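You operate a simulated robot arm through the tools that you are given. There is no shell and no other tool.

Carry out the task below with a simulated two-armed robot. There is one attempt and no reset: what you move stays moved.

Task
Put three spaced dots of glue on the green barrel's ring.
Fine: on the glue turntable, the glue stand knob to 120 and then 240; air valve closed and barrel back afterwards.

It is judged by the outcome, as a careful person would: the job done as asked, and still so three seconds after it is handed in. It fails if anything else is knocked over, pushed out of place, dropped, spilled or broken.

Robot
Two 7-joint arms with two-finger parallel grippers on one trunk that stands fixed in place. Base frame: the origin is at the foot of the trunk, x ahead of it, y to its left, z up. Lengths are in cm, angles in rad, forces in N, time in s.
The left shoulder is at [7, 18.8, 129], the right one opposite. With the tool pointing down near the work surface each hand reaches from about 18 to 78 cm from the base axis, measured 20 degrees to its own side. Payload 3.91 kg a hand.
The tool frame of a hand sits at the grasp point between the pads (the TCP): z along the fingers, y along the line on which they close. The tips reach 3 cm beyond it. The gripper opens to 11 cm. The fingers are 2 cm wide and 1 cm thick; the gripper's body (4.8 by 11.2 cm) begins 5.5 cm behind the TCP.
Orientation is told as [roll, pitch, yaw] about the base's x, y, z axes, in that order, counted from this pose: with the fingers straight down and closing along the base's y, the tool's x points along the base's -x, its y along +y and its z along -z.

Tools
- The arms move only by the tool nudge_tool. It takes "left_series", "right_series" or both (then of equal length, played together; a hand with none holds still); each is a list of rows, each an object (a shift or turn left out is 0, a gripper value left out holds the last) with "delta_rot": the turn, a rotation vector about the base's x, y, z in units of 180 degrees (1.0 is 180 degrees), a list of three; "dp": the shift along the base's x, y, z in units of 250 mm (1.0 is 250 mm), a list of three; "hand": the opening in per cent of the stroke, from 0 (shut) to 100 (fully open). In form: [{"delta_rot": [wx, wy, wz], "dp": [tx, ty, tz], "hand": hand}, ...]. A call has 1 to 20 rows; each row is the pose to reach, as a shift and turn from the pose commanded when the call began. A call with a number of a shift or a turn outside -1 to 1 is refused whole. Each row takes 0.2 s and may step no farther than 5 cm and 0.15 rad from the row before; otherwise, or with a gripper value out of range, the whole call is refused. A pose out of reach is approached as far as the arm can. The call stops where the force on the tool passes 40 N (or 10 N more than at its start, if that is more) or the arm is blocked; 0.2 s more then pass. Each finger travels about 7.2 cm/s and halts on what it meets, pressing with about 25 N; the grip force reading is that of the motor and also rises with nothing between the fingers. The clock runs only during rows and for 0.2 s after the last one: add rows that repeat a pose to give the fingers time. It gives the time, the measured TCP pose, the force on the tool (base axes), the opening and the grip force at its end, in the units of the frame above (readings bear some noise), with the torque about the TCP (base axes, N m) and any sound that the robot's microphone picked up, and new pictures: "pictures" is both (left out), scene, wrist or none (wrist: the cameras of the hands that moved).
- Cameras (640 x 400 px; columns grow to the right, rows downward): "scene" is now at [12.65, 4.02, 153.93]; the picture's right is [0.56, -0.83, 0.00], its down [-0.41, -0.28, -0.87] and it looks along [0.72, 0.49, -0.50] (base axes); focal length 356 px, centre (320, 200). "left" rides on the left gripper at [7.2, -1.7, -10.3] in its tool frame; the picture's right is [0.23, 0.97, 0.00], its down [-0.76, 0.18, -0.62] and it looks along [-0.61, 0.14, 0.78] (tool axes); focal length 222 px, centre (320, 200). "right" rides on the right gripper at [7.2, 1.7, -10.3] in its tool frame; the picture's right is [-0.23, 0.97, 0.00], its down [-0.76, -0.18, -0.62] and it looks along [-0.61, -0.14, 0.78] (tool axes); focal length 222 px, centre (320, 200). There is no depth. A picture from a camera that has moved, and an enlarged one, comes with that camera's place and axes in the base frame and with its lens. The place of the scene camera against the robot may be out by one fixed shift of up to 2.5 cm in any direction.
- move_column(by): slides the trunk up (or, below 0, down) by that many cm; the arms and the scene camera ride with it, the base frame stays. It gives what a move gives, with no picture.
- aim_head(pan, tilt): turns the head with the scene camera to pan (to the left, within 1.501 rad either way) and tilt (down, from -0.506 to 1.204), counted from straight ahead of the robot. It gives what a move gives, and a new picture of the scene camera.
- enlarge(camera, box): a new picture of the part [left, top, right, bottom] of that camera's present view, enlarged. No time passes.
- finish_job(): hands the job in; it is judged then, once.

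Places have to be worked out from the pictures, the camera data and where the tool is seen. Open the grippers and draw the arms clear of the work before you hand the job in, unless the task says otherwise.

The tools are called after "Call:" as name(argument=value, ...) on one line, values as JSON. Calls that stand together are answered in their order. nudge_tool: Moves the arms, as the interface text tells. Its arguments: {"type":"object","properties":{"left_series":{"type":"array","items":{"type":"object","properties":{"delta_rot":{"type":"array","items":{"type":"number"}},"dp":{"type":"array","items":{"type":"number"}},"hand":{"type":"number"}}}},"right_series":{"type":"array","items":{"type":"object","properties":{"delta_rot":{"type":"array","items":{"type":"number"}},"dp":{"type":"array","items":{"type":"number"}},"hand":{"type":"number"}}}},"pictures":{"type":"string","enum":["both","scene","wrist","none"]}},"required":[]} The other tools are called the same way: move_column (by) moves the trunk up or down; aim_head (pan, tilt) turns the head that bears the scene camera; enlarge (camera, box) takes an enlarged picture of a part of a camera's view; finish_job () hands the job in.

At the start:

```text
clock: 0.0
left_position: [40.24, 43.55, 127.7]
left_tool_rot: [0.0, 0.003, -0.001]
left_wrist_force: [-0.7, -0.4, -0.9]
left_torque: [-0.02, -0.01, 0.01]
left_finger_gap: 11.0
left_grasp_force: 0.0
right_position: [38.7, 1.72, 127.74]
right_tool_rot: [0.001, 0.0, 0.001]
right_wrist_force: [-0.1, -0.6, -0.6]
right_torque: [-0.02, 0.02, 0.02]
right_finger_gap: 11.01
right_grasp_force: 0.1
trunk travel left (down, up): [-80.0, 14.0]
head pan, tilt (commanded): [0.599, 0.525]
```

scene: 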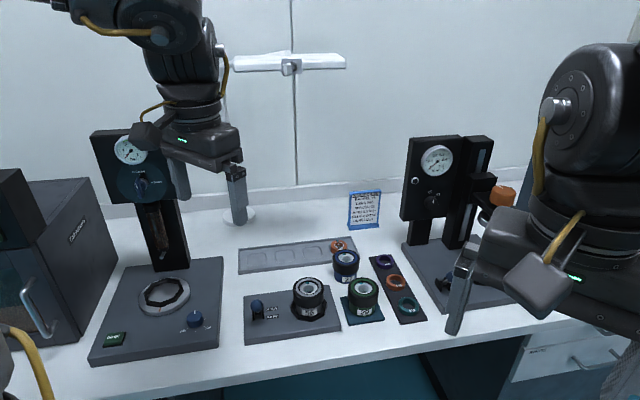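
right: 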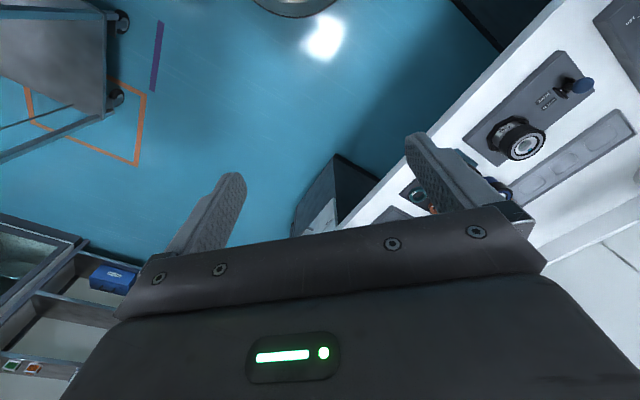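
left: 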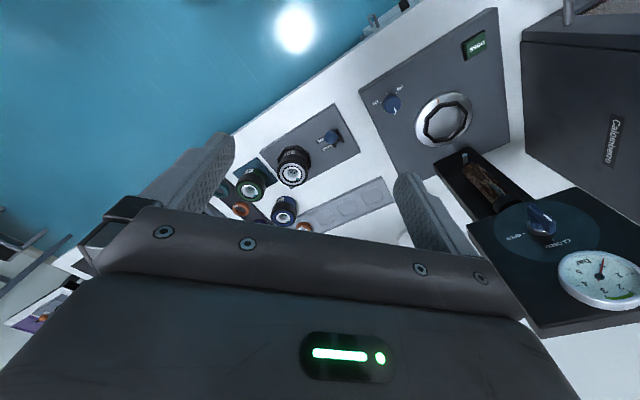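

The scene shows a bench with a glue stand, a small stand with knob, barrels (black, blue, green), and coloured rings. I'll enlarge several regions to read the labels and the notice before moving anything.

Call:
enlarge(camera="scene", box=[80, 120, 240, 220])

Call:
enlarge(camera="scene", box=[80, 250, 240, 370])

Call:
enlarge(camera="scene", box=[230, 230, 440, 350])

Call:
enlarge(camera="scene", box=[340, 180, 390, 230])

Call:
enlarge(camera="scene", box=[380, 120, 540, 320])

```text
4.00 times, centred on (160, 170) of scene
camera zoom: at [12.65, 4.02, 153.93], right [0.56, -0.83, 0.0], down [-0.41, -0.28, -0.87], along [0.72, 0.49, -0.5], focal length 1425 px, centre (960, 320)
```

zoom: 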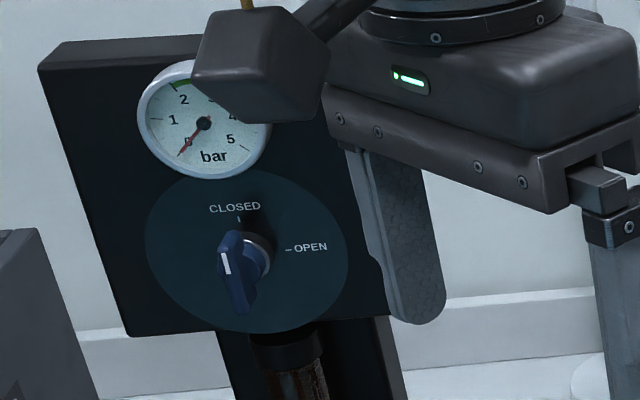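

```text
3.33 times, centred on (160, 310) of scene
camera zoom: at [12.65, 4.02, 153.93], right [0.56, -0.83, 0.0], down [-0.41, -0.28, -0.87], along [0.72, 0.49, -0.5], focal length 1188 px, centre (853, -167)
```

zoom: 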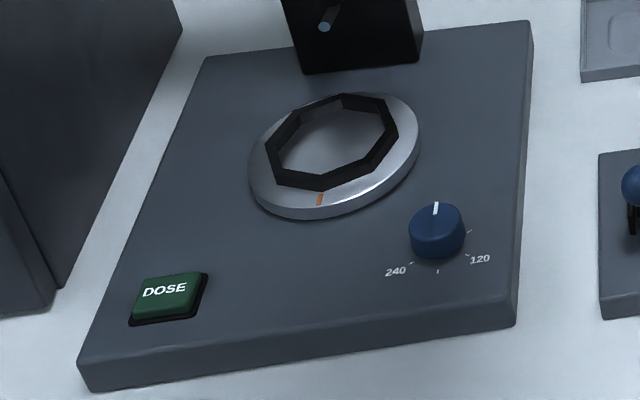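

```text
3.05 times, centred on (335, 290) of scene
camera zoom: at [12.65, 4.02, 153.93], right [0.56, -0.83, 0.0], down [-0.41, -0.28, -0.87], along [0.72, 0.49, -0.5], focal length 1086 px, centre (274, -74)
```

zoom: 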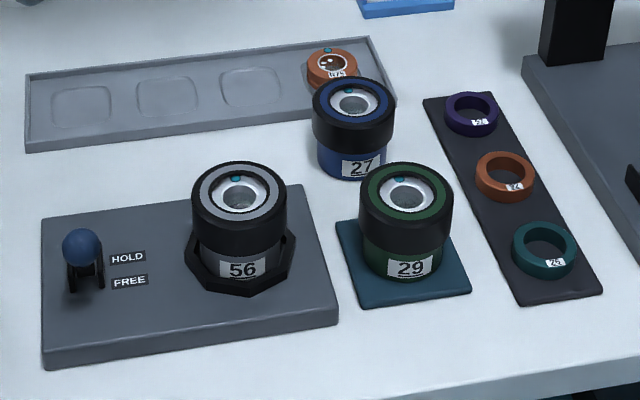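

```text
8.00 times, centred on (365, 205) of scene
camera zoom: at [12.65, 4.02, 153.93], right [0.56, -0.83, 0.0], down [-0.41, -0.28, -0.87], along [0.72, 0.49, -0.5], focal length 2850 px, centre (-40, 160)
```

zoom: 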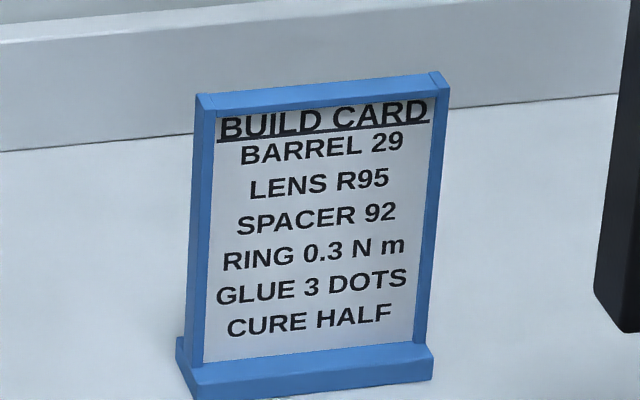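

```text
2.00 times, centred on (460, 220) of scene
camera zoom: at [12.65, 4.02, 153.93], right [0.56, -0.83, 0.0], down [-0.41, -0.28, -0.87], along [0.72, 0.49, -0.5], focal length 713 px, centre (40, 160)
```

zoom: 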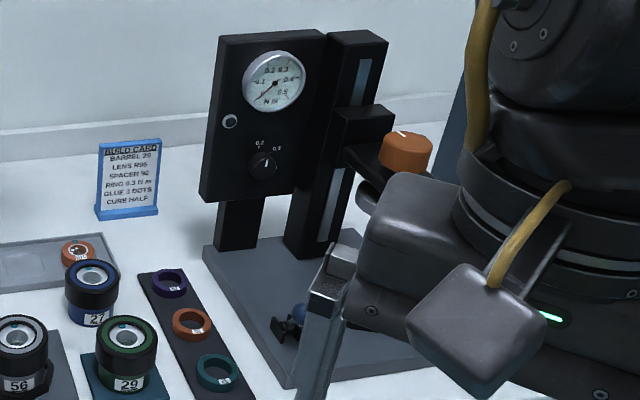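

The build card and barrel labels confirm barrel 29 (green) on the teal mat, the valve at CLOSED with the gauge near 0, and the turntable knob at 0. I'll pull the left arm back towards the robot for an unobstructed view and a second viewpoint for triangulation.

Call:
nudge_tool(left_series=[{"dp": [-0.2, 0.0, 0.0]}, {"dp": [-0.4, 0.0, 0.0]}, {"dp": [-0.6, 0.0, 0.0]}, {"dp": [-0.6, 0.15, 0.0]}, {"dp": [-0.6, 0.3, 0.0]}, {"dp": [-0.6, 0.3, 0.0]}], pictures="both")

Call:
aim_head(pan=0.95, tilt=0.55)

```text
clock: 1.4
left_position: [25.27, 50.73, 127.65]
left_tool_rot: [0.002, 0.001, -0.002]
left_wrist_force: [0.0, -0.3, 0.7]
left_torque: [0.06, 0.01, 0.05]
left_finger_gap: 11.02
left_grasp_force: 0.0
right_position: [38.55, 1.53, 127.8]
right_tool_rot: [0.001, 0.002, 0.001]
right_wrist_force: [-1.0, -0.4, 0.1]
right_torque: [0.01, 0.02, 0.01]
right_finger_gap: 10.99
right_grasp_force: 0.1
trunk travel left (down, up): [-80.0, 14.0]
head pan, tilt (commanded): [0.599, 0.525]
camera scene: at [12.56, 3.9, 153.94], right [0.56, -0.83, 0.0], down [-0.41, -0.28, -0.87], along [0.72, 0.49, -0.5], focal length 356 px, centre (320, 200)
camera left: at [18.0, 48.99, 138.01], right [-0.23, 0.97, 0.0], down [0.76, 0.18, 0.62], along [0.61, 0.14, -0.78], focal length 222 px, centre (320, 200)
```

scene: 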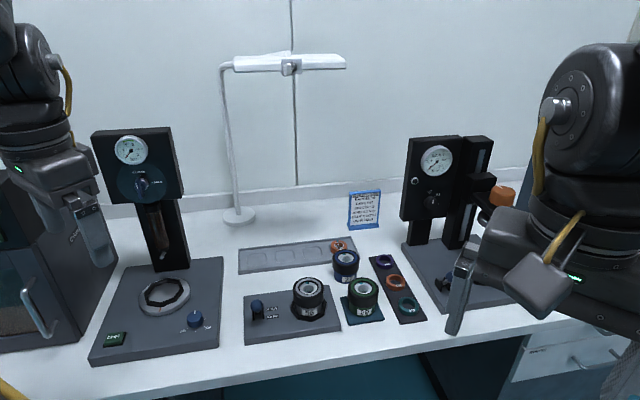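
left: 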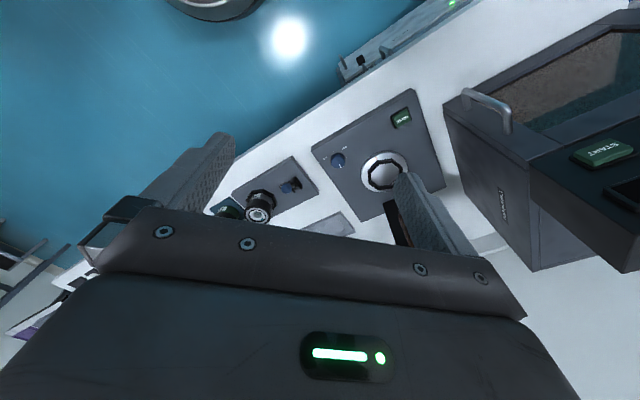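

```text
clock: 2.2
left_position: [25.39, 50.72, 127.57]
left_tool_rot: [0.0, 0.002, -0.002]
left_wrist_force: [-0.2, 0.9, 0.1]
left_torque: [0.0, 0.0, -0.04]
left_finger_gap: 11.0
left_grasp_force: 0.1
right_position: [38.65, 1.63, 127.82]
right_tool_rot: [-0.001, -0.001, 0.001]
right_wrist_force: [-0.5, 0.0, 0.2]
right_torque: [-0.01, -0.04, 0.0]
right_finger_gap: 11.0
right_grasp_force: 0.0
trunk travel left (down, up): [-80.0, 14.0]
head pan, tilt (commanded): [0.949, 0.55]
camera scene: at [10.43, 6.22, 153.7], right [0.81, -0.58, 0.0], down [-0.3, -0.42, -0.85], along [0.5, 0.69, -0.52], focal length 356 px, centre (320, 200)
```

scene: 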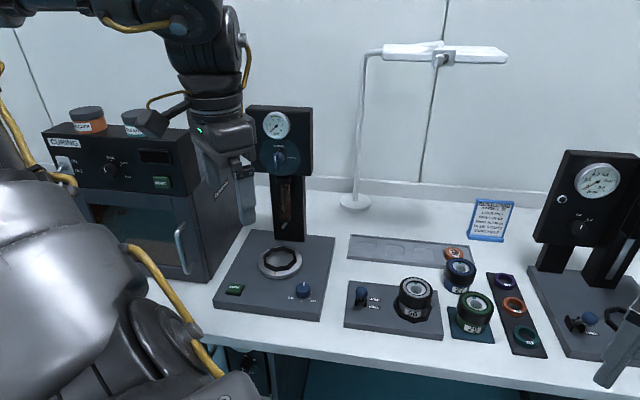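

Triangulating the turntable from the two left-wrist views gives about (42.5, 70.7, 91), and the bench runs roughly 45° to the base axes. Now I'll look closely at the glue stand, nozzle and barrels from the new head pose.

Call:
enlarge(camera="scene", box=[200, 100, 360, 200])

Call:
enlarge(camera="scene", box=[210, 170, 350, 320])

Call:
enlarge(camera="scene", box=[340, 230, 520, 350])

Call:
enlarge(camera="left", box=[300, 80, 460, 240])

```text
4.00 times, centred on (280, 150) of scene
camera zoom: at [10.43, 6.22, 153.7], right [0.81, -0.58, 0.0], down [-0.3, -0.42, -0.85], along [0.5, 0.69, -0.52], focal length 1425 px, centre (480, 400)
```

zoom: 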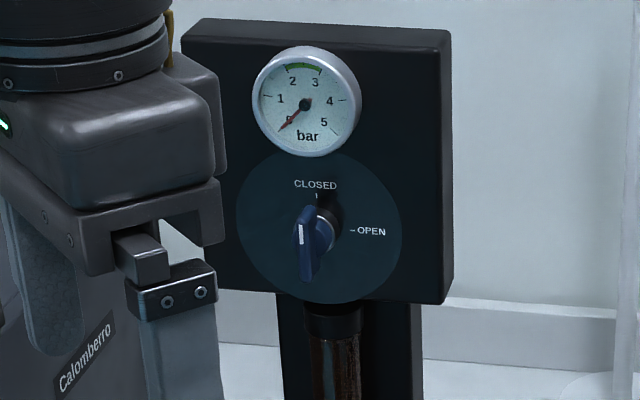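

```text
2.67 times, centred on (280, 245) of scene
camera zoom: at [10.43, 6.22, 153.7], right [0.81, -0.58, 0.0], down [-0.3, -0.42, -0.85], along [0.5, 0.69, -0.52], focal length 950 px, centre (427, 80)
```

zoom: 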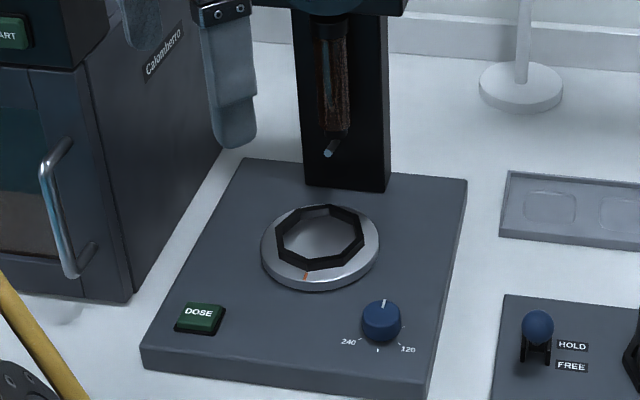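

```text
3.33 times, centred on (430, 290) of scene
camera zoom: at [10.43, 6.22, 153.7], right [0.81, -0.58, 0.0], down [-0.3, -0.42, -0.85], along [0.5, 0.69, -0.52], focal length 1188 px, centre (-47, -100)
```

zoom: 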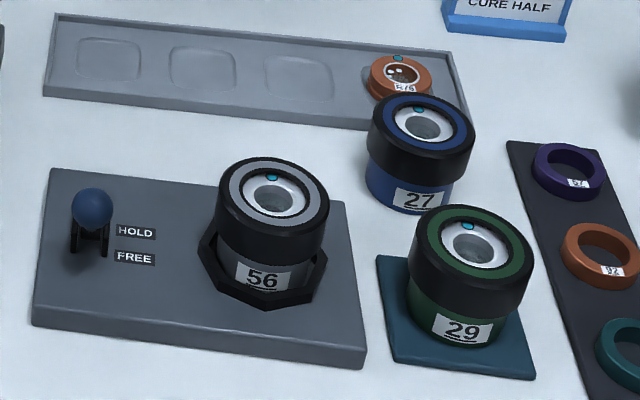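

```text
2.50 times, centred on (380, 160) of left
camera zoom: at [18.12, 49.06, 137.96], right [-0.23, 0.97, 0.0], down [0.76, 0.18, 0.62], along [0.61, 0.14, -0.78], focal length 555 px, centre (170, 300)
```

zoom: 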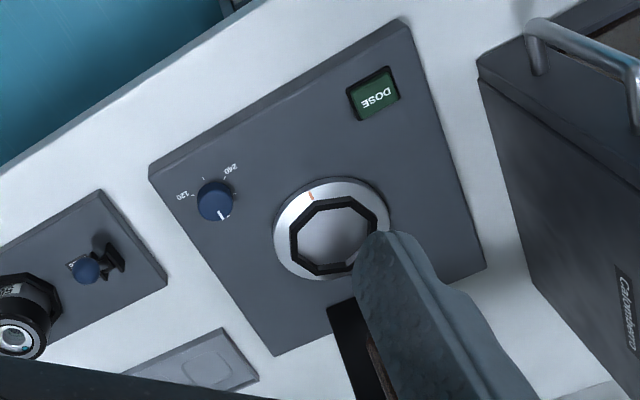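

The barrels are wide (collar about 9 cm), and 29 sits close to 27 and 56, so I need good localisation. I'll turn the left hand to match the bench (about 45° yaw) and bring its camera over the barrel area, while the right arm draws aside.

Call:
nudge_tool(left_series=[{"dp": [0.1, -0.1, 0.0], "delta_rot": [0, 0, 0.04]}, {"dp": [0.2, -0.2, -0.05], "delta_rot": [0, 0, 0.08]}, {"dp": [0.3, -0.3, -0.1], "delta_rot": [0, 0, 0.12]}, {"dp": [0.4, -0.4, -0.2], "delta_rot": [0, 0, 0.16]}, {"dp": [0.5, -0.5, -0.3], "delta_rot": [0, 0, 0.2]}, {"dp": [0.6, -0.6, -0.36], "delta_rot": [0, 0, 0.24]}, {"dp": [0.7, -0.7, -0.36], "delta_rot": [0, 0, 0.25]}, {"dp": [0.8, -0.75, -0.36], "delta_rot": [0, 0, 0.25]}, {"dp": [0.8, -0.75, -0.36], "delta_rot": [0, 0, 0.25]}], right_series=[{"dp": [0, -0.1, 0]}, {"dp": [0, -0.2, 0]}, {"dp": [0, -0.3, 0]}, {"dp": [-0.1, -0.4, 0]}, {"dp": [-0.2, -0.5, 0]}, {"dp": [-0.3, -0.6, 0]}, {"dp": [-0.4, -0.7, 0]}, {"dp": [-0.4, -0.8, 0]}, {"dp": [-0.4, -0.8, 0]}], pictures="both")

```text
clock: 4.2
left_position: [46.27, 44.71, 126.82]
left_tool_rot: [-0.001, 0.001, 0.783]
left_wrist_force: [-0.2, -0.1, -0.2]
left_torque: [-0.01, 0.04, 0.0]
left_finger_gap: 10.99
left_grasp_force: 0.0
left hand out of reach, approached as far as the arm can: row 4, 5, 6, 7, 8, 9
right_position: [28.62, -18.12, 127.81]
right_tool_rot: [-0.002, 0.001, 0.0]
right_wrist_force: [0.7, -0.2, -0.3]
right_torque: [-0.04, 0.0, 0.02]
right_finger_gap: 11.0
right_grasp_force: 0.0
trunk travel left (down, up): [-80.0, 14.0]
head pan, tilt (commanded): [0.949, 0.55]
camera scene: at [10.41, 6.35, 153.69], right [0.81, -0.58, 0.0], down [-0.3, -0.43, -0.85], along [0.5, 0.69, -0.52], focal length 356 px, centre (320, 200)
camera right: at [21.3, -16.37, 138.29], right [0.23, 0.97, 0.0], down [0.76, -0.18, 0.62], along [0.61, -0.14, -0.78], focal length 222 px, centre (320, 200)
camera left: at [42.36, 38.4, 137.1], right [-0.85, 0.53, 0.0], down [0.42, 0.66, 0.62], along [0.33, 0.53, -0.78], focal length 222 px, centre (320, 200)
```

scene: 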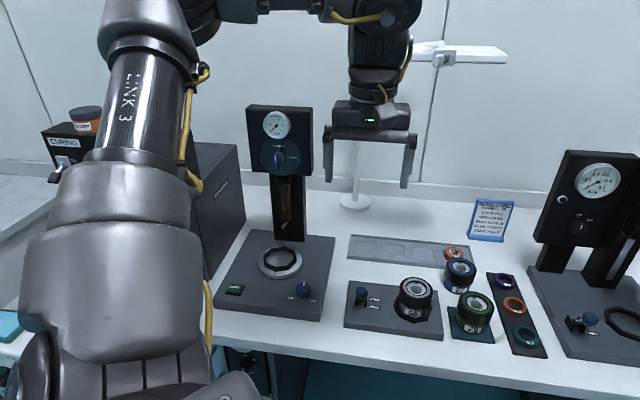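
right: 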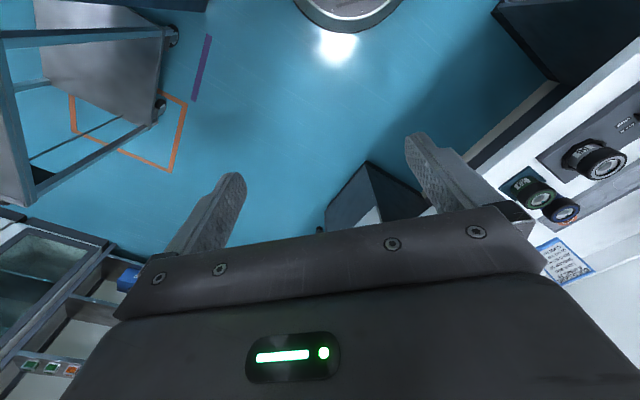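
left: 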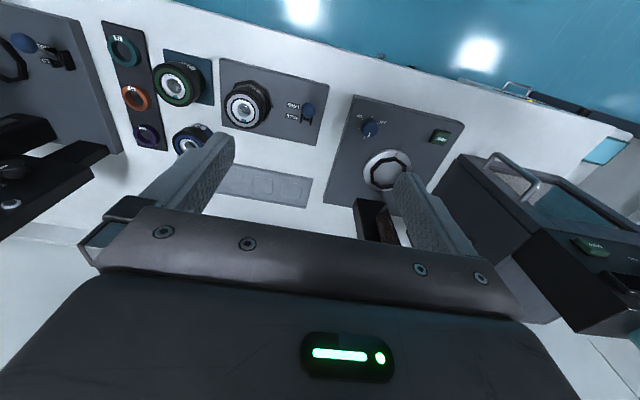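

The left arm stalled short of the commanded pose at (46.3, 44.7, 126.8). I'll try a modest downward move next to see how the command reference and reach behave there.

Call:
nudge_tool(left_series=[{"dp": [0, 0, -0.1]}, {"dp": [0, 0, -0.2]}, {"dp": [0, 0, -0.2]}], pictures="none")

```text
clock: 5.0
left_position: [46.16, 45.97, 123.88]
left_tool_rot: [-0.003, 0.004, 0.784]
left_wrist_force: [0.1, 0.1, -0.5]
left_torque: [-0.02, -0.01, 0.0]
left_finger_gap: 11.02
left_grasp_force: 0.0
left hand out of reach, approached as far as the arm can: row 1, 2, 3
right_position: [28.48, -17.83, 128.06]
right_tool_rot: [-0.002, -0.001, 0.0]
right_wrist_force: [-0.5, 0.8, 1.1]
right_torque: [-0.01, -0.01, -0.01]
right_finger_gap: 10.98
right_grasp_force: 0.1
trunk travel left (down, up): [-80.0, 14.0]
head pan, tilt (commanded): [0.949, 0.55]
```

Still out of reach with the yaw at 45°; I suspect a wrist joint limit. I'll back the yaw off to about 20° to see if the position then becomes reachable.

Call:
nudge_tool(left_series=[{"delta_rot": [0, 0, -0.035]}, {"delta_rot": [0, 0, -0.07]}, {"delta_rot": [0, 0, -0.105]}, {"delta_rot": [0, 0, -0.14]}, {"delta_rot": [0, 0, -0.14]}], pictures="none")

```text
clock: 6.2
left_position: [46.21, 45.8, 123.66]
left_tool_rot: [0.0, 0.001, 0.343]
left_wrist_force: [1.0, 0.6, -0.8]
left_torque: [0.0, -0.03, 0.01]
left_finger_gap: 11.01
left_grasp_force: 0.0
right_position: [28.6, -18.16, 127.8]
right_tool_rot: [-0.001, 0.0, 0.0]
right_wrist_force: [0.2, -0.2, 0.8]
right_torque: [0.01, 0.0, 0.01]
right_finger_gap: 10.99
right_grasp_force: 0.1
trunk travel left (down, up): [-80.0, 14.0]
head pan, tilt (commanded): [0.949, 0.55]
```

The command reference follows the reached pose, and with yaw 20° there is no complaint. Next I'll move toward (50, 33, 115) at this yaw, watching for reach limits.

Call:
nudge_tool(left_series=[{"dp": [0.0, -0.1, -0.05]}, {"dp": [0.0, -0.2, -0.1]}, {"dp": [0.05, -0.3, -0.15]}, {"dp": [0.1, -0.4, -0.25]}, {"dp": [0.15, -0.5, -0.35]}, {"dp": [0.15, -0.5, -0.35]}], pictures="both")

```text
clock: 7.6
left_position: [49.77, 33.37, 115.1]
left_tool_rot: [-0.002, 0.003, 0.344]
left_wrist_force: [0.5, 0.0, 0.2]
left_torque: [0.04, 0.03, 0.01]
left_finger_gap: 11.0
left_grasp_force: 0.1
right_position: [28.58, -18.13, 127.78]
right_tool_rot: [0.0, 0.0, 0.001]
right_wrist_force: [0.5, 0.0, -0.3]
right_torque: [0.0, 0.0, -0.02]
right_finger_gap: 10.98
right_grasp_force: 0.1
trunk travel left (down, up): [-80.0, 14.0]
head pan, tilt (commanded): [0.949, 0.55]
camera scene: at [10.32, 6.28, 153.71], right [0.81, -0.58, 0.0], down [-0.3, -0.43, -0.85], along [0.5, 0.69, -0.52], focal length 356 px, centre (320, 200)
camera left: at [43.62, 29.2, 125.45], right [-0.54, 0.84, 0.0], down [0.66, 0.43, 0.62], along [0.52, 0.34, -0.78], focal length 222 px, centre (320, 200)
```

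scene: 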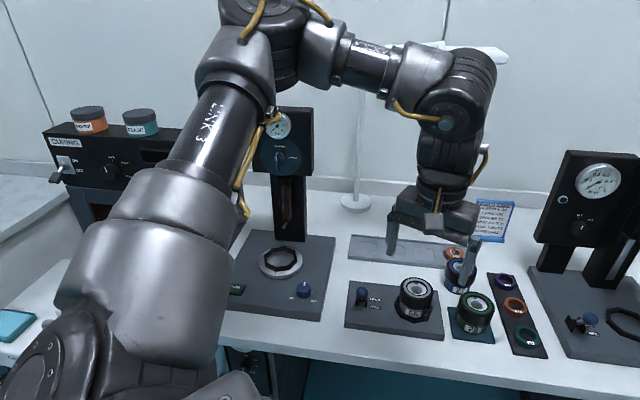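
left: 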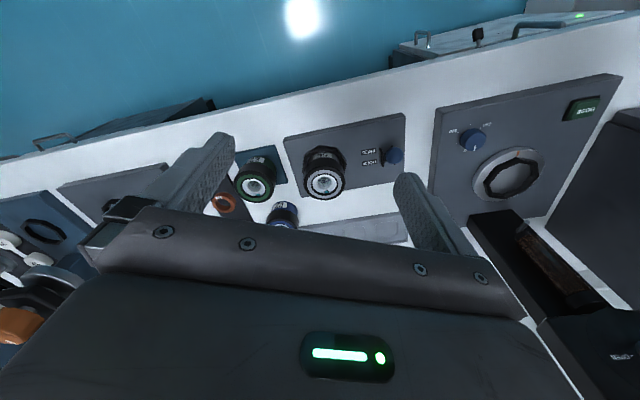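

The arm reaches (49.8, 33.4, 115) at yaw 20°. I'll enlarge this left-wrist view to measure the barrels, mat and turntable.

Call:
enlarge(camera="left", box=[220, 120, 380, 230])

Call:
enlarge(camera="left", box=[430, 70, 630, 220])

```text
3.64 times, centred on (300, 175) of left
camera zoom: at [43.62, 29.2, 125.45], right [-0.54, 0.84, 0.0], down [0.66, 0.43, 0.62], along [0.52, 0.34, -0.78], focal length 808 px, centre (393, 291)
```

zoom: 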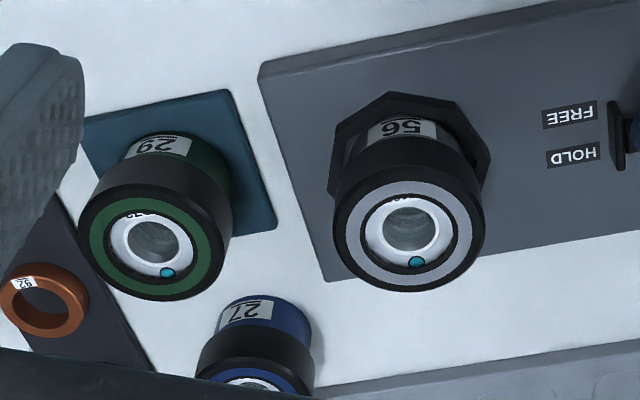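

```text
2.67 times, centred on (530, 145) of left
camera zoom: at [43.62, 29.2, 125.45], right [-0.54, 0.84, 0.0], down [0.66, 0.43, 0.62], along [0.52, 0.34, -0.78], focal length 592 px, centre (-240, 347)
```

zoom: 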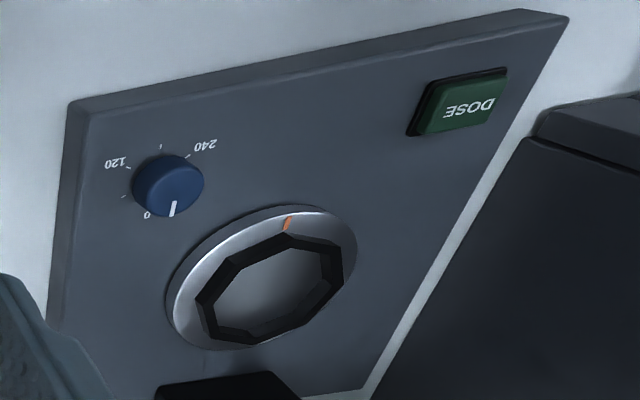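

From three wrist views I place things as follows: table z ≈ 85.5, barrel 29 at about (69.6, 31.8) with its top at z ≈ 92.4 and collar about 7.3 cm wide, turntable at (42.7, 71.2), knob at (42, 58.9), DOSE at (29.7, 70). I'll square the left hand to yaw 0 and move toward the barrel before tilting.

Call:
nudge_tool(left_series=[{"dp": [0.07, -0.02, -0.03], "delta_rot": [0, 0, -0.037]}, {"dp": [0.14, -0.04, -0.06], "delta_rot": [0, 0, -0.074]}, {"dp": [0.21, -0.06, -0.1], "delta_rot": [0, 0, -0.1095]}, {"dp": [0.21, -0.06, -0.1], "delta_rot": [0, 0, -0.1095]}], pictures="none")

Call:
nudge_tool(left_series=[{"delta_rot": [0, -0.04, 0]}, {"delta_rot": [0, -0.08, 0]}, {"delta_rot": [0, -0.12, 0]}, {"delta_rot": [0, -0.1667, 0]}, {"delta_rot": [0, -0.1667, 0]}], pictures="both")

```text
clock: 8.6
left_position: [55.1, 32.0, 112.26]
left_tool_rot: [0.0, 0.002, -0.003]
left_wrist_force: [0.5, -0.2, -0.3]
left_torque: [-0.01, 0.02, 0.01]
left_finger_gap: 11.02
left_grasp_force: 0.0
right_position: [28.59, -18.15, 127.98]
right_tool_rot: [0.0, 0.0, 0.0]
right_wrist_force: [0.8, -1.9, 1.0]
right_torque: [0.01, -0.02, 0.0]
right_finger_gap: 11.01
right_grasp_force: 0.0
trunk travel left (down, up): [-80.0, 14.0]
head pan, tilt (commanded): [0.949, 0.55]
```

```text
clock: 9.8
left_position: [55.3, 31.82, 112.33]
left_tool_rot: [-0.001, -0.524, 0.001]
left_wrist_force: [-0.3, 0.4, -0.2]
left_torque: [0.0, 0.04, 0.01]
left_finger_gap: 11.0
left_grasp_force: 0.1
right_position: [28.6, -18.11, 127.82]
right_tool_rot: [-0.001, 0.0, 0.001]
right_wrist_force: [-0.2, 0.7, 0.1]
right_torque: [-0.02, 0.02, 0.0]
right_finger_gap: 11.0
right_grasp_force: 0.1
trunk travel left (down, up): [-80.0, 14.0]
head pan, tilt (commanded): [0.949, 0.55]
camera scene: at [10.44, 6.22, 153.7], right [0.81, -0.58, 0.0], down [-0.3, -0.42, -0.85], along [0.5, 0.69, -0.52], focal length 356 px, centre (320, 200)
camera left: at [43.78, 30.09, 117.69], right [-0.2, 0.97, -0.11], down [0.35, 0.18, 0.92], along [0.92, 0.14, -0.37], focal length 222 px, centre (320, 200)
```

scene: 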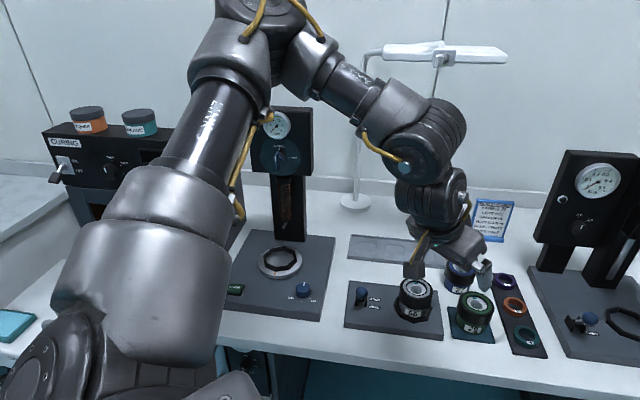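
left: 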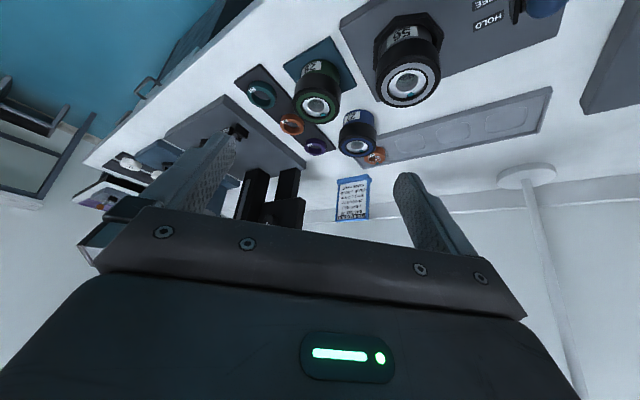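

Tilted 30° as intended. I'll zoom in on the barrels from this lower-angle view to refine the barrel's position and size.

Call:
enlarge(camera="left", box=[270, 30, 450, 170])

Call:
enlarge(camera="scene", box=[390, 210, 530, 350])

```text
2.86 times, centred on (360, 100) of left
camera zoom: at [43.78, 30.09, 117.69], right [-0.2, 0.97, -0.11], down [0.35, 0.18, 0.92], along [0.92, 0.14, -0.37], focal length 635 px, centre (206, 486)
```

zoom: 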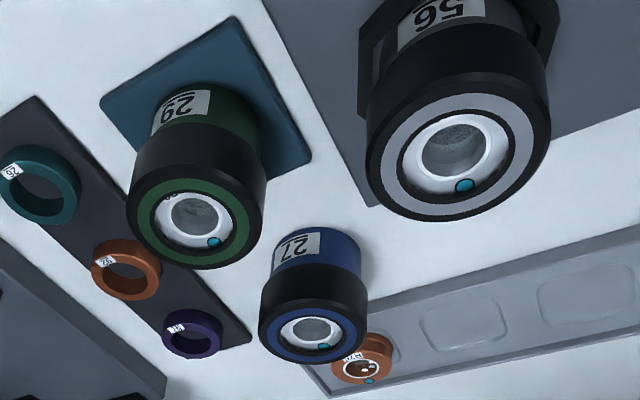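

```text
2.86 times, centred on (460, 280) of scene
camera zoom: at [10.44, 6.22, 153.7], right [0.81, -0.58, 0.0], down [-0.3, -0.42, -0.85], along [0.5, 0.69, -0.52], focal length 1018 px, centre (-80, -29)
```

zoom: 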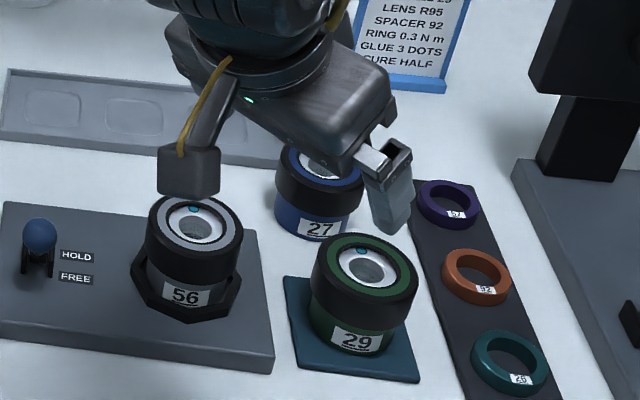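

Two views agree: barrel 29 at about (69.4, 31.8), top z ≈ 92.7, collar ≈ 7.2 cm across, centred on its mat. With the 30° tilt I'll move above it at z ≈ 102, with fingers partly narrowed so they clear barrel 27.

Call:
nudge_tool(left_series=[{"dp": [0.12, 0.0, -0.08], "hand": 88}, {"dp": [0.24, 0.0, -0.16], "hand": 88}, {"dp": [0.36, 0.0, -0.24], "hand": 88}, {"dp": [0.47, 0.0, -0.32], "hand": 88}, {"dp": [0.564, 0.0, -0.4], "hand": 88}, {"dp": [0.564, 0.0, -0.4], "hand": 88}], pictures="both")

```text
clock: 11.2
left_position: [67.2, 33.24, 104.3]
left_tool_rot: [0.0, -0.525, -0.003]
left_wrist_force: [0.2, 0.6, 0.0]
left_torque: [0.03, -0.03, -0.01]
left_finger_gap: 9.7
left_grasp_force: 0.1
left hand out of reach, approached as far as the arm can: row 4, 5, 6
right_position: [28.57, -18.13, 127.9]
right_tool_rot: [-0.001, -0.001, 0.001]
right_wrist_force: [-0.1, 0.1, 0.2]
right_torque: [-0.03, 0.01, 0.02]
right_finger_gap: 10.99
right_grasp_force: 0.0
trunk travel left (down, up): [-80.0, 14.0]
head pan, tilt (commanded): [0.949, 0.55]
camera scene: at [10.38, 6.16, 153.71], right [0.81, -0.58, 0.0], down [-0.3, -0.42, -0.85], along [0.5, 0.69, -0.52], focal length 356 px, centre (320, 200)
camera left: at [55.79, 31.54, 109.71], right [-0.2, 0.97, -0.11], down [0.35, 0.18, 0.92], along [0.92, 0.14, -0.37], focal length 222 px, centre (320, 200)
```

scene: 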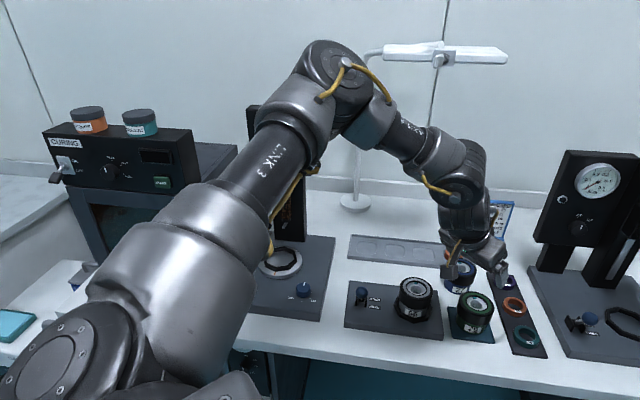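
left: 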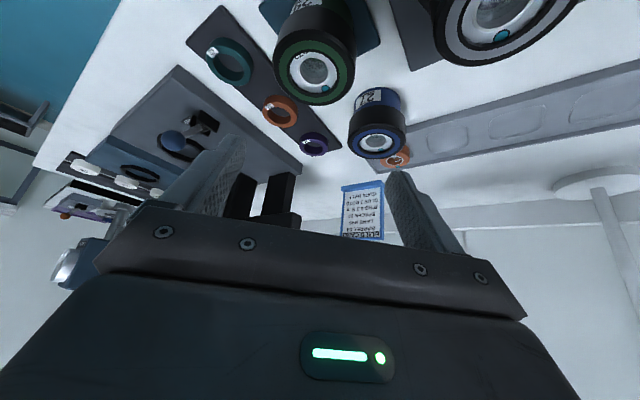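

The reach runs out at x ≈ 67 from this shoulder height, so lowering the trunk should help. I'll first retreat to about (52, 30, 113), clear of barrel 56, before sliding the trunk down.

Call:
nudge_tool(left_series=[{"dp": [-0.12, -0.03, 0.1]}, {"dp": [-0.26, -0.06, 0.2]}, {"dp": [-0.42, -0.09, 0.3]}, {"dp": [-0.58, -0.13, 0.35]}, {"dp": [-0.6, -0.13, 0.36]}, {"dp": [-0.6, -0.13, 0.36]}], pictures="none")

Call:
move_column(by=-14)

```text
clock: 12.6
left_position: [52.18, 29.87, 113.64]
left_tool_rot: [-0.001, -0.522, 0.002]
left_wrist_force: [-0.7, 0.5, -0.5]
left_torque: [0.0, -0.02, 0.0]
left_finger_gap: 9.68
left_grasp_force: 0.2
right_position: [28.69, -18.09, 127.82]
right_tool_rot: [-0.002, -0.001, 0.0]
right_wrist_force: [-0.6, -0.7, 0.1]
right_torque: [-0.01, 0.0, 0.01]
right_finger_gap: 10.99
right_grasp_force: 0.0
trunk travel left (down, up): [-80.0, 14.0]
head pan, tilt (commanded): [0.949, 0.55]
```

```text
clock: 14.3
left_position: [52.22, 29.8, 99.63]
left_tool_rot: [-0.001, -0.522, 0.001]
left_wrist_force: [0.0, -0.2, 0.1]
left_torque: [-0.02, -0.01, 0.06]
left_finger_gap: 9.68
left_grasp_force: 0.0
right_position: [28.63, -18.19, 113.91]
right_tool_rot: [0.0, -0.001, 0.0]
right_wrist_force: [-0.3, 0.9, -1.3]
right_torque: [-0.05, 0.01, 0.0]
right_finger_gap: 11.01
right_grasp_force: 0.0
trunk travel left (down, up): [-66.0, 28.0]
head pan, tilt (commanded): [0.949, 0.55]
```

Trunk is down 14 cm and the left TCP is at (52.2, 29.8, 99.6). I'll go above the barrel at (69.4, 31.8, 102).

Call:
nudge_tool(left_series=[{"dp": [0.1, 0.0, 0.096]}, {"dp": [0.25, 0.02, 0.096]}, {"dp": [0.4, 0.04, 0.096]}, {"dp": [0.55, 0.06, 0.096]}, {"dp": [0.688, 0.08, 0.096]}, {"dp": [0.688, 0.08, 0.096]}], pictures="both")

```text
clock: 15.7
left_position: [69.13, 31.83, 102.12]
left_tool_rot: [0.0, -0.524, -0.002]
left_wrist_force: [-0.3, -0.4, 0.0]
left_torque: [-0.02, 0.0, 0.01]
left_finger_gap: 9.68
left_grasp_force: 0.0
right_position: [28.64, -18.27, 113.8]
right_tool_rot: [0.0, -0.003, 0.001]
right_wrist_force: [-0.2, 0.6, -1.1]
right_torque: [-0.02, -0.03, 0.0]
right_finger_gap: 11.0
right_grasp_force: 0.1
trunk travel left (down, up): [-66.0, 28.0]
head pan, tilt (commanded): [0.949, 0.55]
camera scene: at [10.29, 6.18, 139.72], right [0.81, -0.58, 0.0], down [-0.3, -0.42, -0.85], along [0.5, 0.69, -0.52], focal length 356 px, centre (320, 200)
camera left: at [57.62, 30.1, 107.39], right [-0.2, 0.97, -0.11], down [0.35, 0.18, 0.92], along [0.92, 0.14, -0.37], focal length 222 px, centre (320, 200)
```

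scene: 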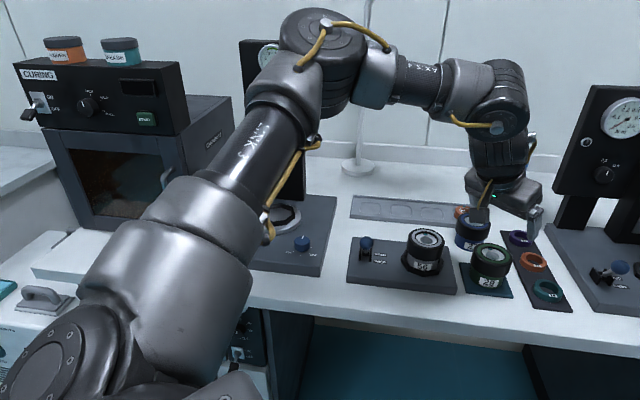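
left: 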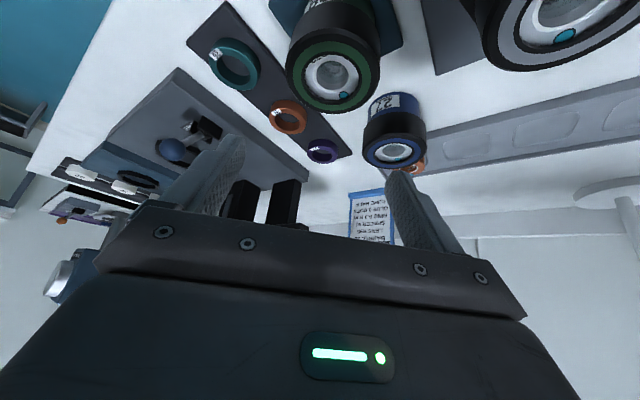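

The hover pose is reached with no reach warning. I'll zoom on the barrel in the left view to check the alignment before descending.

Call:
enlarge(camera="left", box=[250, 0, 450, 190])

Call:
enlarge(camera="scene", box=[420, 140, 580, 310])

```text
2.11 times, centred on (350, 95) of left
camera zoom: at [57.62, 30.1, 107.39], right [-0.2, 0.97, -0.11], down [0.35, 0.18, 0.92], along [0.92, 0.14, -0.37], focal length 468 px, centre (257, 421)
```

zoom: 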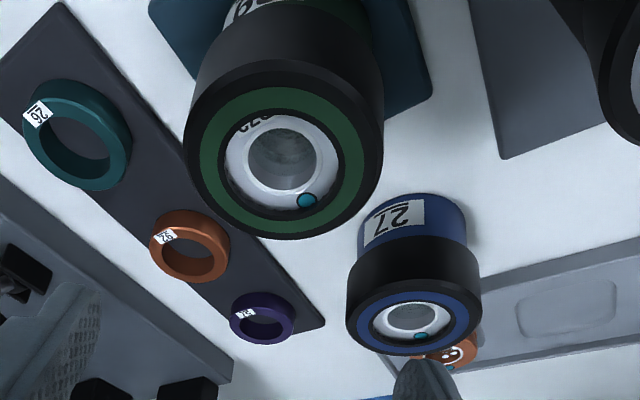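

```text
2.35 times, centred on (500, 225) of scene
camera zoom: at [10.29, 6.18, 139.72], right [0.81, -0.58, 0.0], down [-0.3, -0.42, -0.85], along [0.5, 0.69, -0.52], focal length 838 px, centre (-104, 141)
```

zoom: 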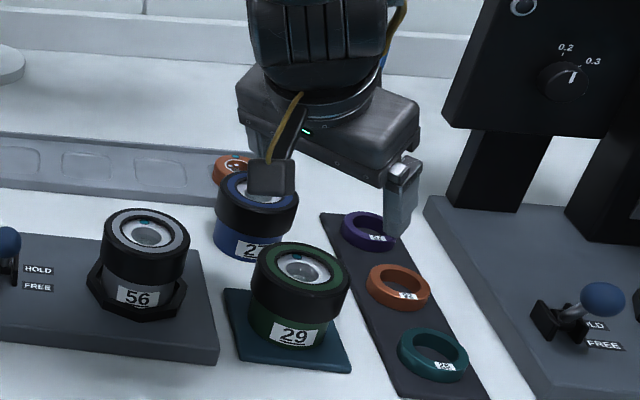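

The barrel axis works out at (69.2, 31.65) with the top at z ≈ 92.8, almost directly under the TCP. I'll descend straight to z ≈ 91 with fingers straddling the collar along y.

Call:
nudge_tool(left_series=[{"dp": [0.004, -0.006, -0.1]}, {"dp": [0.004, -0.006, -0.2]}, {"dp": [0.004, -0.006, -0.28]}, {"dp": [0.004, -0.006, -0.34]}, {"dp": [0.004, -0.006, -0.39]}, {"dp": [0.004, -0.006, -0.42]}, {"dp": [0.004, -0.006, -0.444]}, {"dp": [0.004, -0.006, -0.444]}], pictures="both")

```text
clock: 17.5
left_position: [68.13, 32.62, 92.11]
left_tool_rot: [0.001, -0.526, 0.0]
left_wrist_force: [-0.4, -0.4, 0.7]
left_torque: [0.0, -0.04, 0.02]
left_finger_gap: 9.69
left_grasp_force: 0.1
left hand out of reach, approached as far as the arm can: row 3, 4, 5, 6, 7, 8
right_position: [28.53, -18.18, 113.93]
right_tool_rot: [0.001, -0.001, 0.001]
right_wrist_force: [-0.2, -0.7, 0.2]
right_torque: [-0.01, 0.03, 0.0]
right_finger_gap: 11.0
right_grasp_force: 0.1
trunk travel left (down, up): [-66.0, 28.0]
head pan, tilt (commanded): [0.949, 0.55]
camera scene: at [10.41, 6.21, 139.71], right [0.81, -0.58, 0.0], down [-0.3, -0.42, -0.85], along [0.5, 0.69, -0.52], focal length 356 px, centre (320, 200)
camera left: at [56.54, 30.87, 97.45], right [-0.2, 0.97, -0.11], down [0.35, 0.18, 0.92], along [0.92, 0.14, -0.37], focal length 222 px, centre (320, 200)
```

scene: 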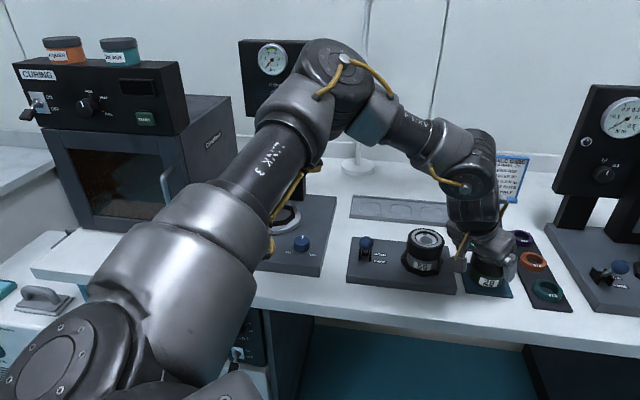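
left: 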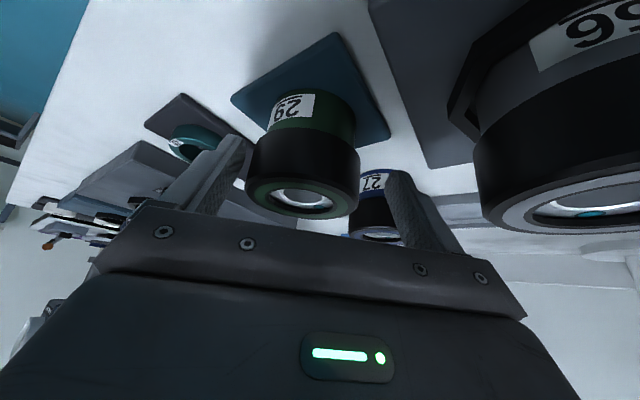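

Reach ran out slightly at (68.1, 32.6, 92.1); fingers are around the collar without contact. I'll rise straight back up, re-centre, and lower the trunk 12 cm more so the arm extends at a better shoulder height.

Call:
nudge_tool(left_series=[{"dp": [0.0, -0.01, 0.1]}, {"dp": [0.0, -0.02, 0.2]}, {"dp": [0.01, -0.03, 0.3]}, {"dp": [0.03, -0.039, 0.4]}, {"dp": [0.043, -0.039, 0.5]}, {"dp": [0.043, -0.039, 0.5]}], pictures="none")

```text
clock: 18.9
left_position: [68.89, 31.74, 104.65]
left_tool_rot: [0.0, -0.522, 0.0]
left_wrist_force: [0.2, 0.3, -0.7]
left_torque: [-0.04, 0.02, -0.02]
left_finger_gap: 9.66
left_grasp_force: 0.0
right_position: [28.46, -18.1, 113.82]
right_tool_rot: [0.0, 0.0, -0.003]
right_wrist_force: [-0.4, 0.2, 0.5]
right_torque: [0.01, 0.01, -0.01]
right_finger_gap: 11.0
right_grasp_force: 0.0
trunk travel left (down, up): [-66.0, 28.0]
head pan, tilt (commanded): [0.949, 0.55]
```

TCP is now centred at (68.9, 31.7, 104.7). Lowering the trunk 11 cm will bring the open fingers down around the collar to about z = 93.7 with margins of about 1.2 cm each side.

Call:
move_column(by=-11)

Call:
nudge_tool(left_series=[{"dp": [0.005, 0.0, -0.04]}, {"dp": [0.01, -0.004, -0.08]}, {"dp": [0.012, -0.004, -0.106]}, {"dp": [0.012, -0.004, -0.106]}], pictures="both")

```text
clock: 20.3
left_position: [68.92, 31.75, 93.74]
left_tool_rot: [-0.001, -0.521, -0.001]
left_wrist_force: [-0.3, 0.8, 1.2]
left_torque: [0.01, -0.01, 0.0]
left_finger_gap: 9.69
left_grasp_force: 0.1
right_position: [28.67, -18.21, 102.93]
right_tool_rot: [0.002, 0.0, 0.0]
right_wrist_force: [0.6, 0.0, 0.4]
right_torque: [-0.03, 0.02, 0.0]
right_finger_gap: 11.01
right_grasp_force: 0.1
trunk travel left (down, up): [-55.0, 39.0]
head pan, tilt (commanded): [0.949, 0.55]
```

```text
clock: 21.3
left_position: [69.08, 31.48, 91.0]
left_tool_rot: [0.0, -0.523, 0.001]
left_wrist_force: [0.6, -0.6, -0.1]
left_torque: [-0.03, 0.01, -0.01]
left_finger_gap: 9.67
left_grasp_force: 0.1
right_position: [28.68, -18.26, 102.76]
right_tool_rot: [0.0, 0.0, 0.001]
right_wrist_force: [0.5, -0.3, 0.8]
right_torque: [0.04, -0.01, 0.02]
right_finger_gap: 11.03
right_grasp_force: 0.1
trunk travel left (down, up): [-55.0, 39.0]
head pan, tilt (commanded): [0.949, 0.55]
camera scene: at [10.4, 6.2, 128.71], right [0.81, -0.58, 0.0], down [-0.3, -0.42, -0.85], along [0.5, 0.69, -0.52], focal length 356 px, centre (320, 200)
camera left: at [57.71, 29.84, 96.4], right [-0.2, 0.97, -0.11], down [0.35, 0.18, 0.92], along [0.92, 0.14, -0.37], focal length 222 px, centre (320, 200)
```

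scene: 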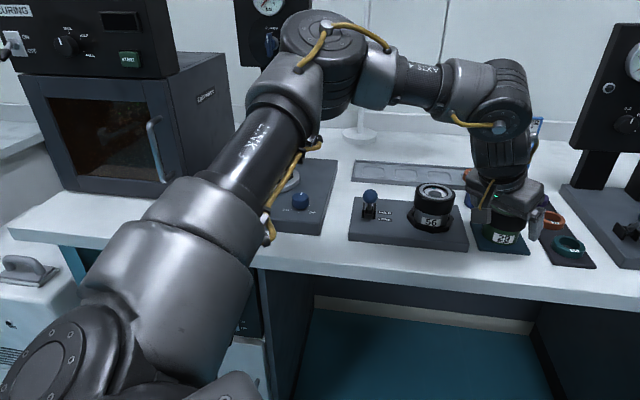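
left: 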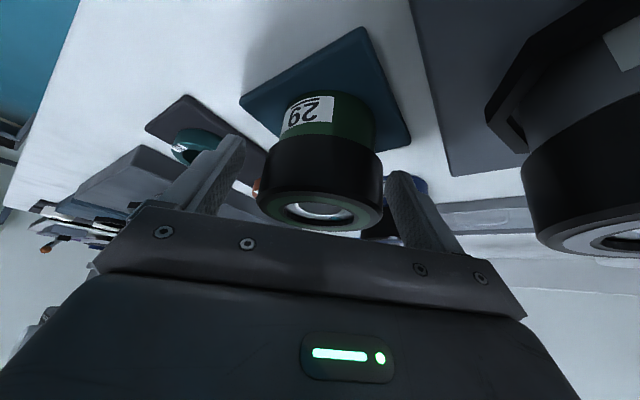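

The collar sits between the fingers, centred within about 2 mm. I'll close the gripper on it now.

Call:
nudge_tool(left_series=[{"hand": 70}, {"hand": 62}, {"hand": 50}, {"hand": 50}, {"hand": 50}], pictures="wrist")

```text
clock: 22.5
left_position: [69.09, 31.67, 91.03]
left_tool_rot: [-0.001, -0.522, 0.0]
left_wrist_force: [1.1, 2.5, 0.8]
left_torque: [-0.01, -0.1, 0.02]
left_finger_gap: 7.15
left_grasp_force: 24.9
right_position: [28.67, -18.15, 102.79]
right_tool_rot: [0.001, 0.001, 0.001]
right_wrist_force: [-0.7, -0.3, 0.3]
right_torque: [0.03, -0.01, -0.03]
right_finger_gap: 11.01
right_grasp_force: 0.1
trunk travel left (down, up): [-55.0, 39.0]
head pan, tilt (commanded): [0.949, 0.55]
camera left: at [57.71, 29.88, 96.4], right [-0.2, 0.97, -0.11], down [0.35, 0.18, 0.92], along [0.92, 0.14, -0.37], focal length 222 px, centre (320, 200)
```

left: 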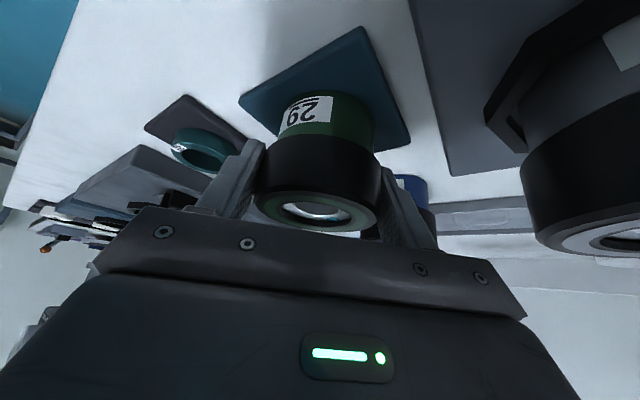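

Gripped at 7.15 cm with 24.9 N. I'll lift a little first to confirm it is held.

Call:
nudge_tool(left_series=[{"dp": [0, 0, 0.02]}, {"dp": [0, 0, 0.05]}, {"dp": [0, 0, 0.08]}, {"dp": [0, 0, 0.1]}, {"dp": [0, 0, 0.1]}], pictures="both")

```text
clock: 23.7
left_position: [69.07, 31.55, 93.53]
left_tool_rot: [0.0, -0.522, 0.0]
left_wrist_force: [-0.7, 0.1, -2.9]
left_torque: [-0.02, 0.01, 0.01]
left_finger_gap: 7.21
left_grasp_force: 25.2
right_position: [28.58, -18.09, 102.87]
right_tool_rot: [-0.001, -0.001, 0.0]
right_wrist_force: [0.1, 0.0, -0.1]
right_torque: [0.02, 0.0, 0.01]
right_finger_gap: 10.99
right_grasp_force: 0.0
trunk travel left (down, up): [-55.0, 39.0]
head pan, tilt (commanded): [0.949, 0.55]
camera scene: at [10.44, 6.23, 128.7], right [0.81, -0.58, 0.0], down [-0.3, -0.42, -0.85], along [0.5, 0.69, -0.52], focal length 356 px, centre (320, 200)
camera left: at [57.82, 29.83, 98.84], right [-0.2, 0.97, -0.11], down [0.35, 0.18, 0.92], along [0.92, 0.14, -0.38], focal length 222 px, centre (320, 200)
```

scene: 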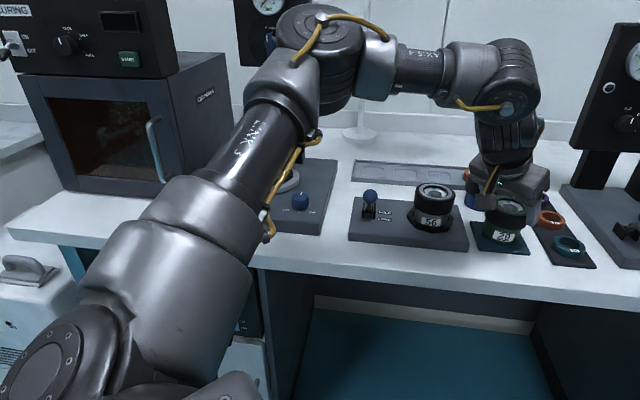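
left: 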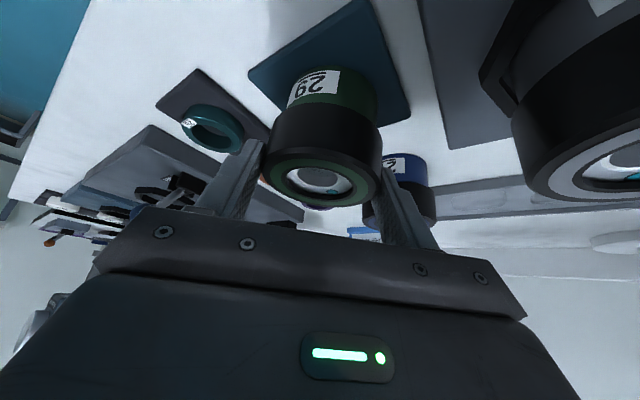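

The load reads about 3 N so the barrel is held, but it may have tilted slightly in the grip. I'll zoom in to check its attitude.

Call:
enlarge(camera="scene", box=[440, 150, 580, 270])

Call:
enlarge(camera="left", box=[220, 40, 440, 240])

```text
3.33 times, centred on (510, 210) of scene
camera zoom: at [10.44, 6.23, 128.7], right [0.81, -0.58, 0.0], down [-0.3, -0.42, -0.85], along [0.5, 0.69, -0.52], focal length 1188 px, centre (-313, 167)
```

zoom: 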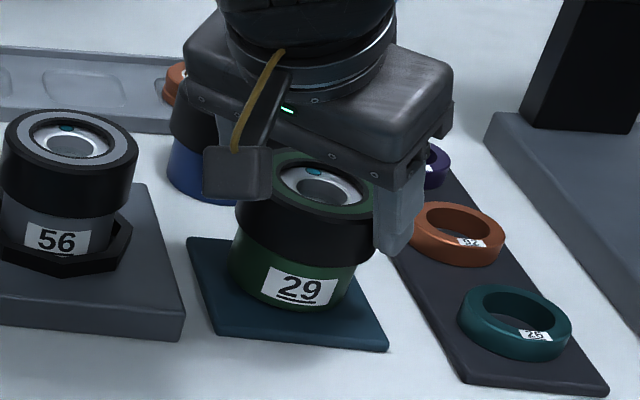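

```text
2.00 times, centred on (330, 140) of left
camera zoom: at [57.82, 29.83, 98.84], right [-0.2, 0.97, -0.11], down [0.35, 0.18, 0.92], along [0.92, 0.14, -0.38], focal length 444 px, centre (300, 320)
```

zoom: 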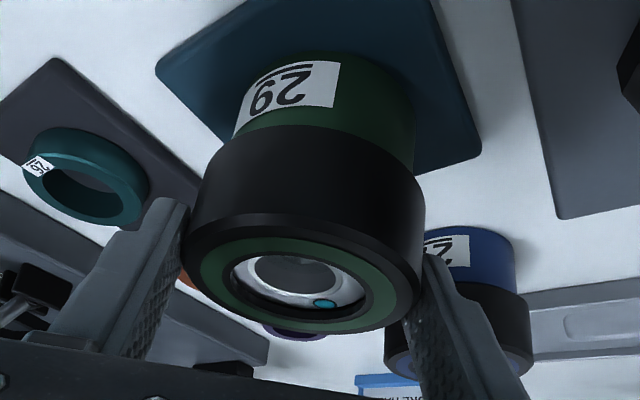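

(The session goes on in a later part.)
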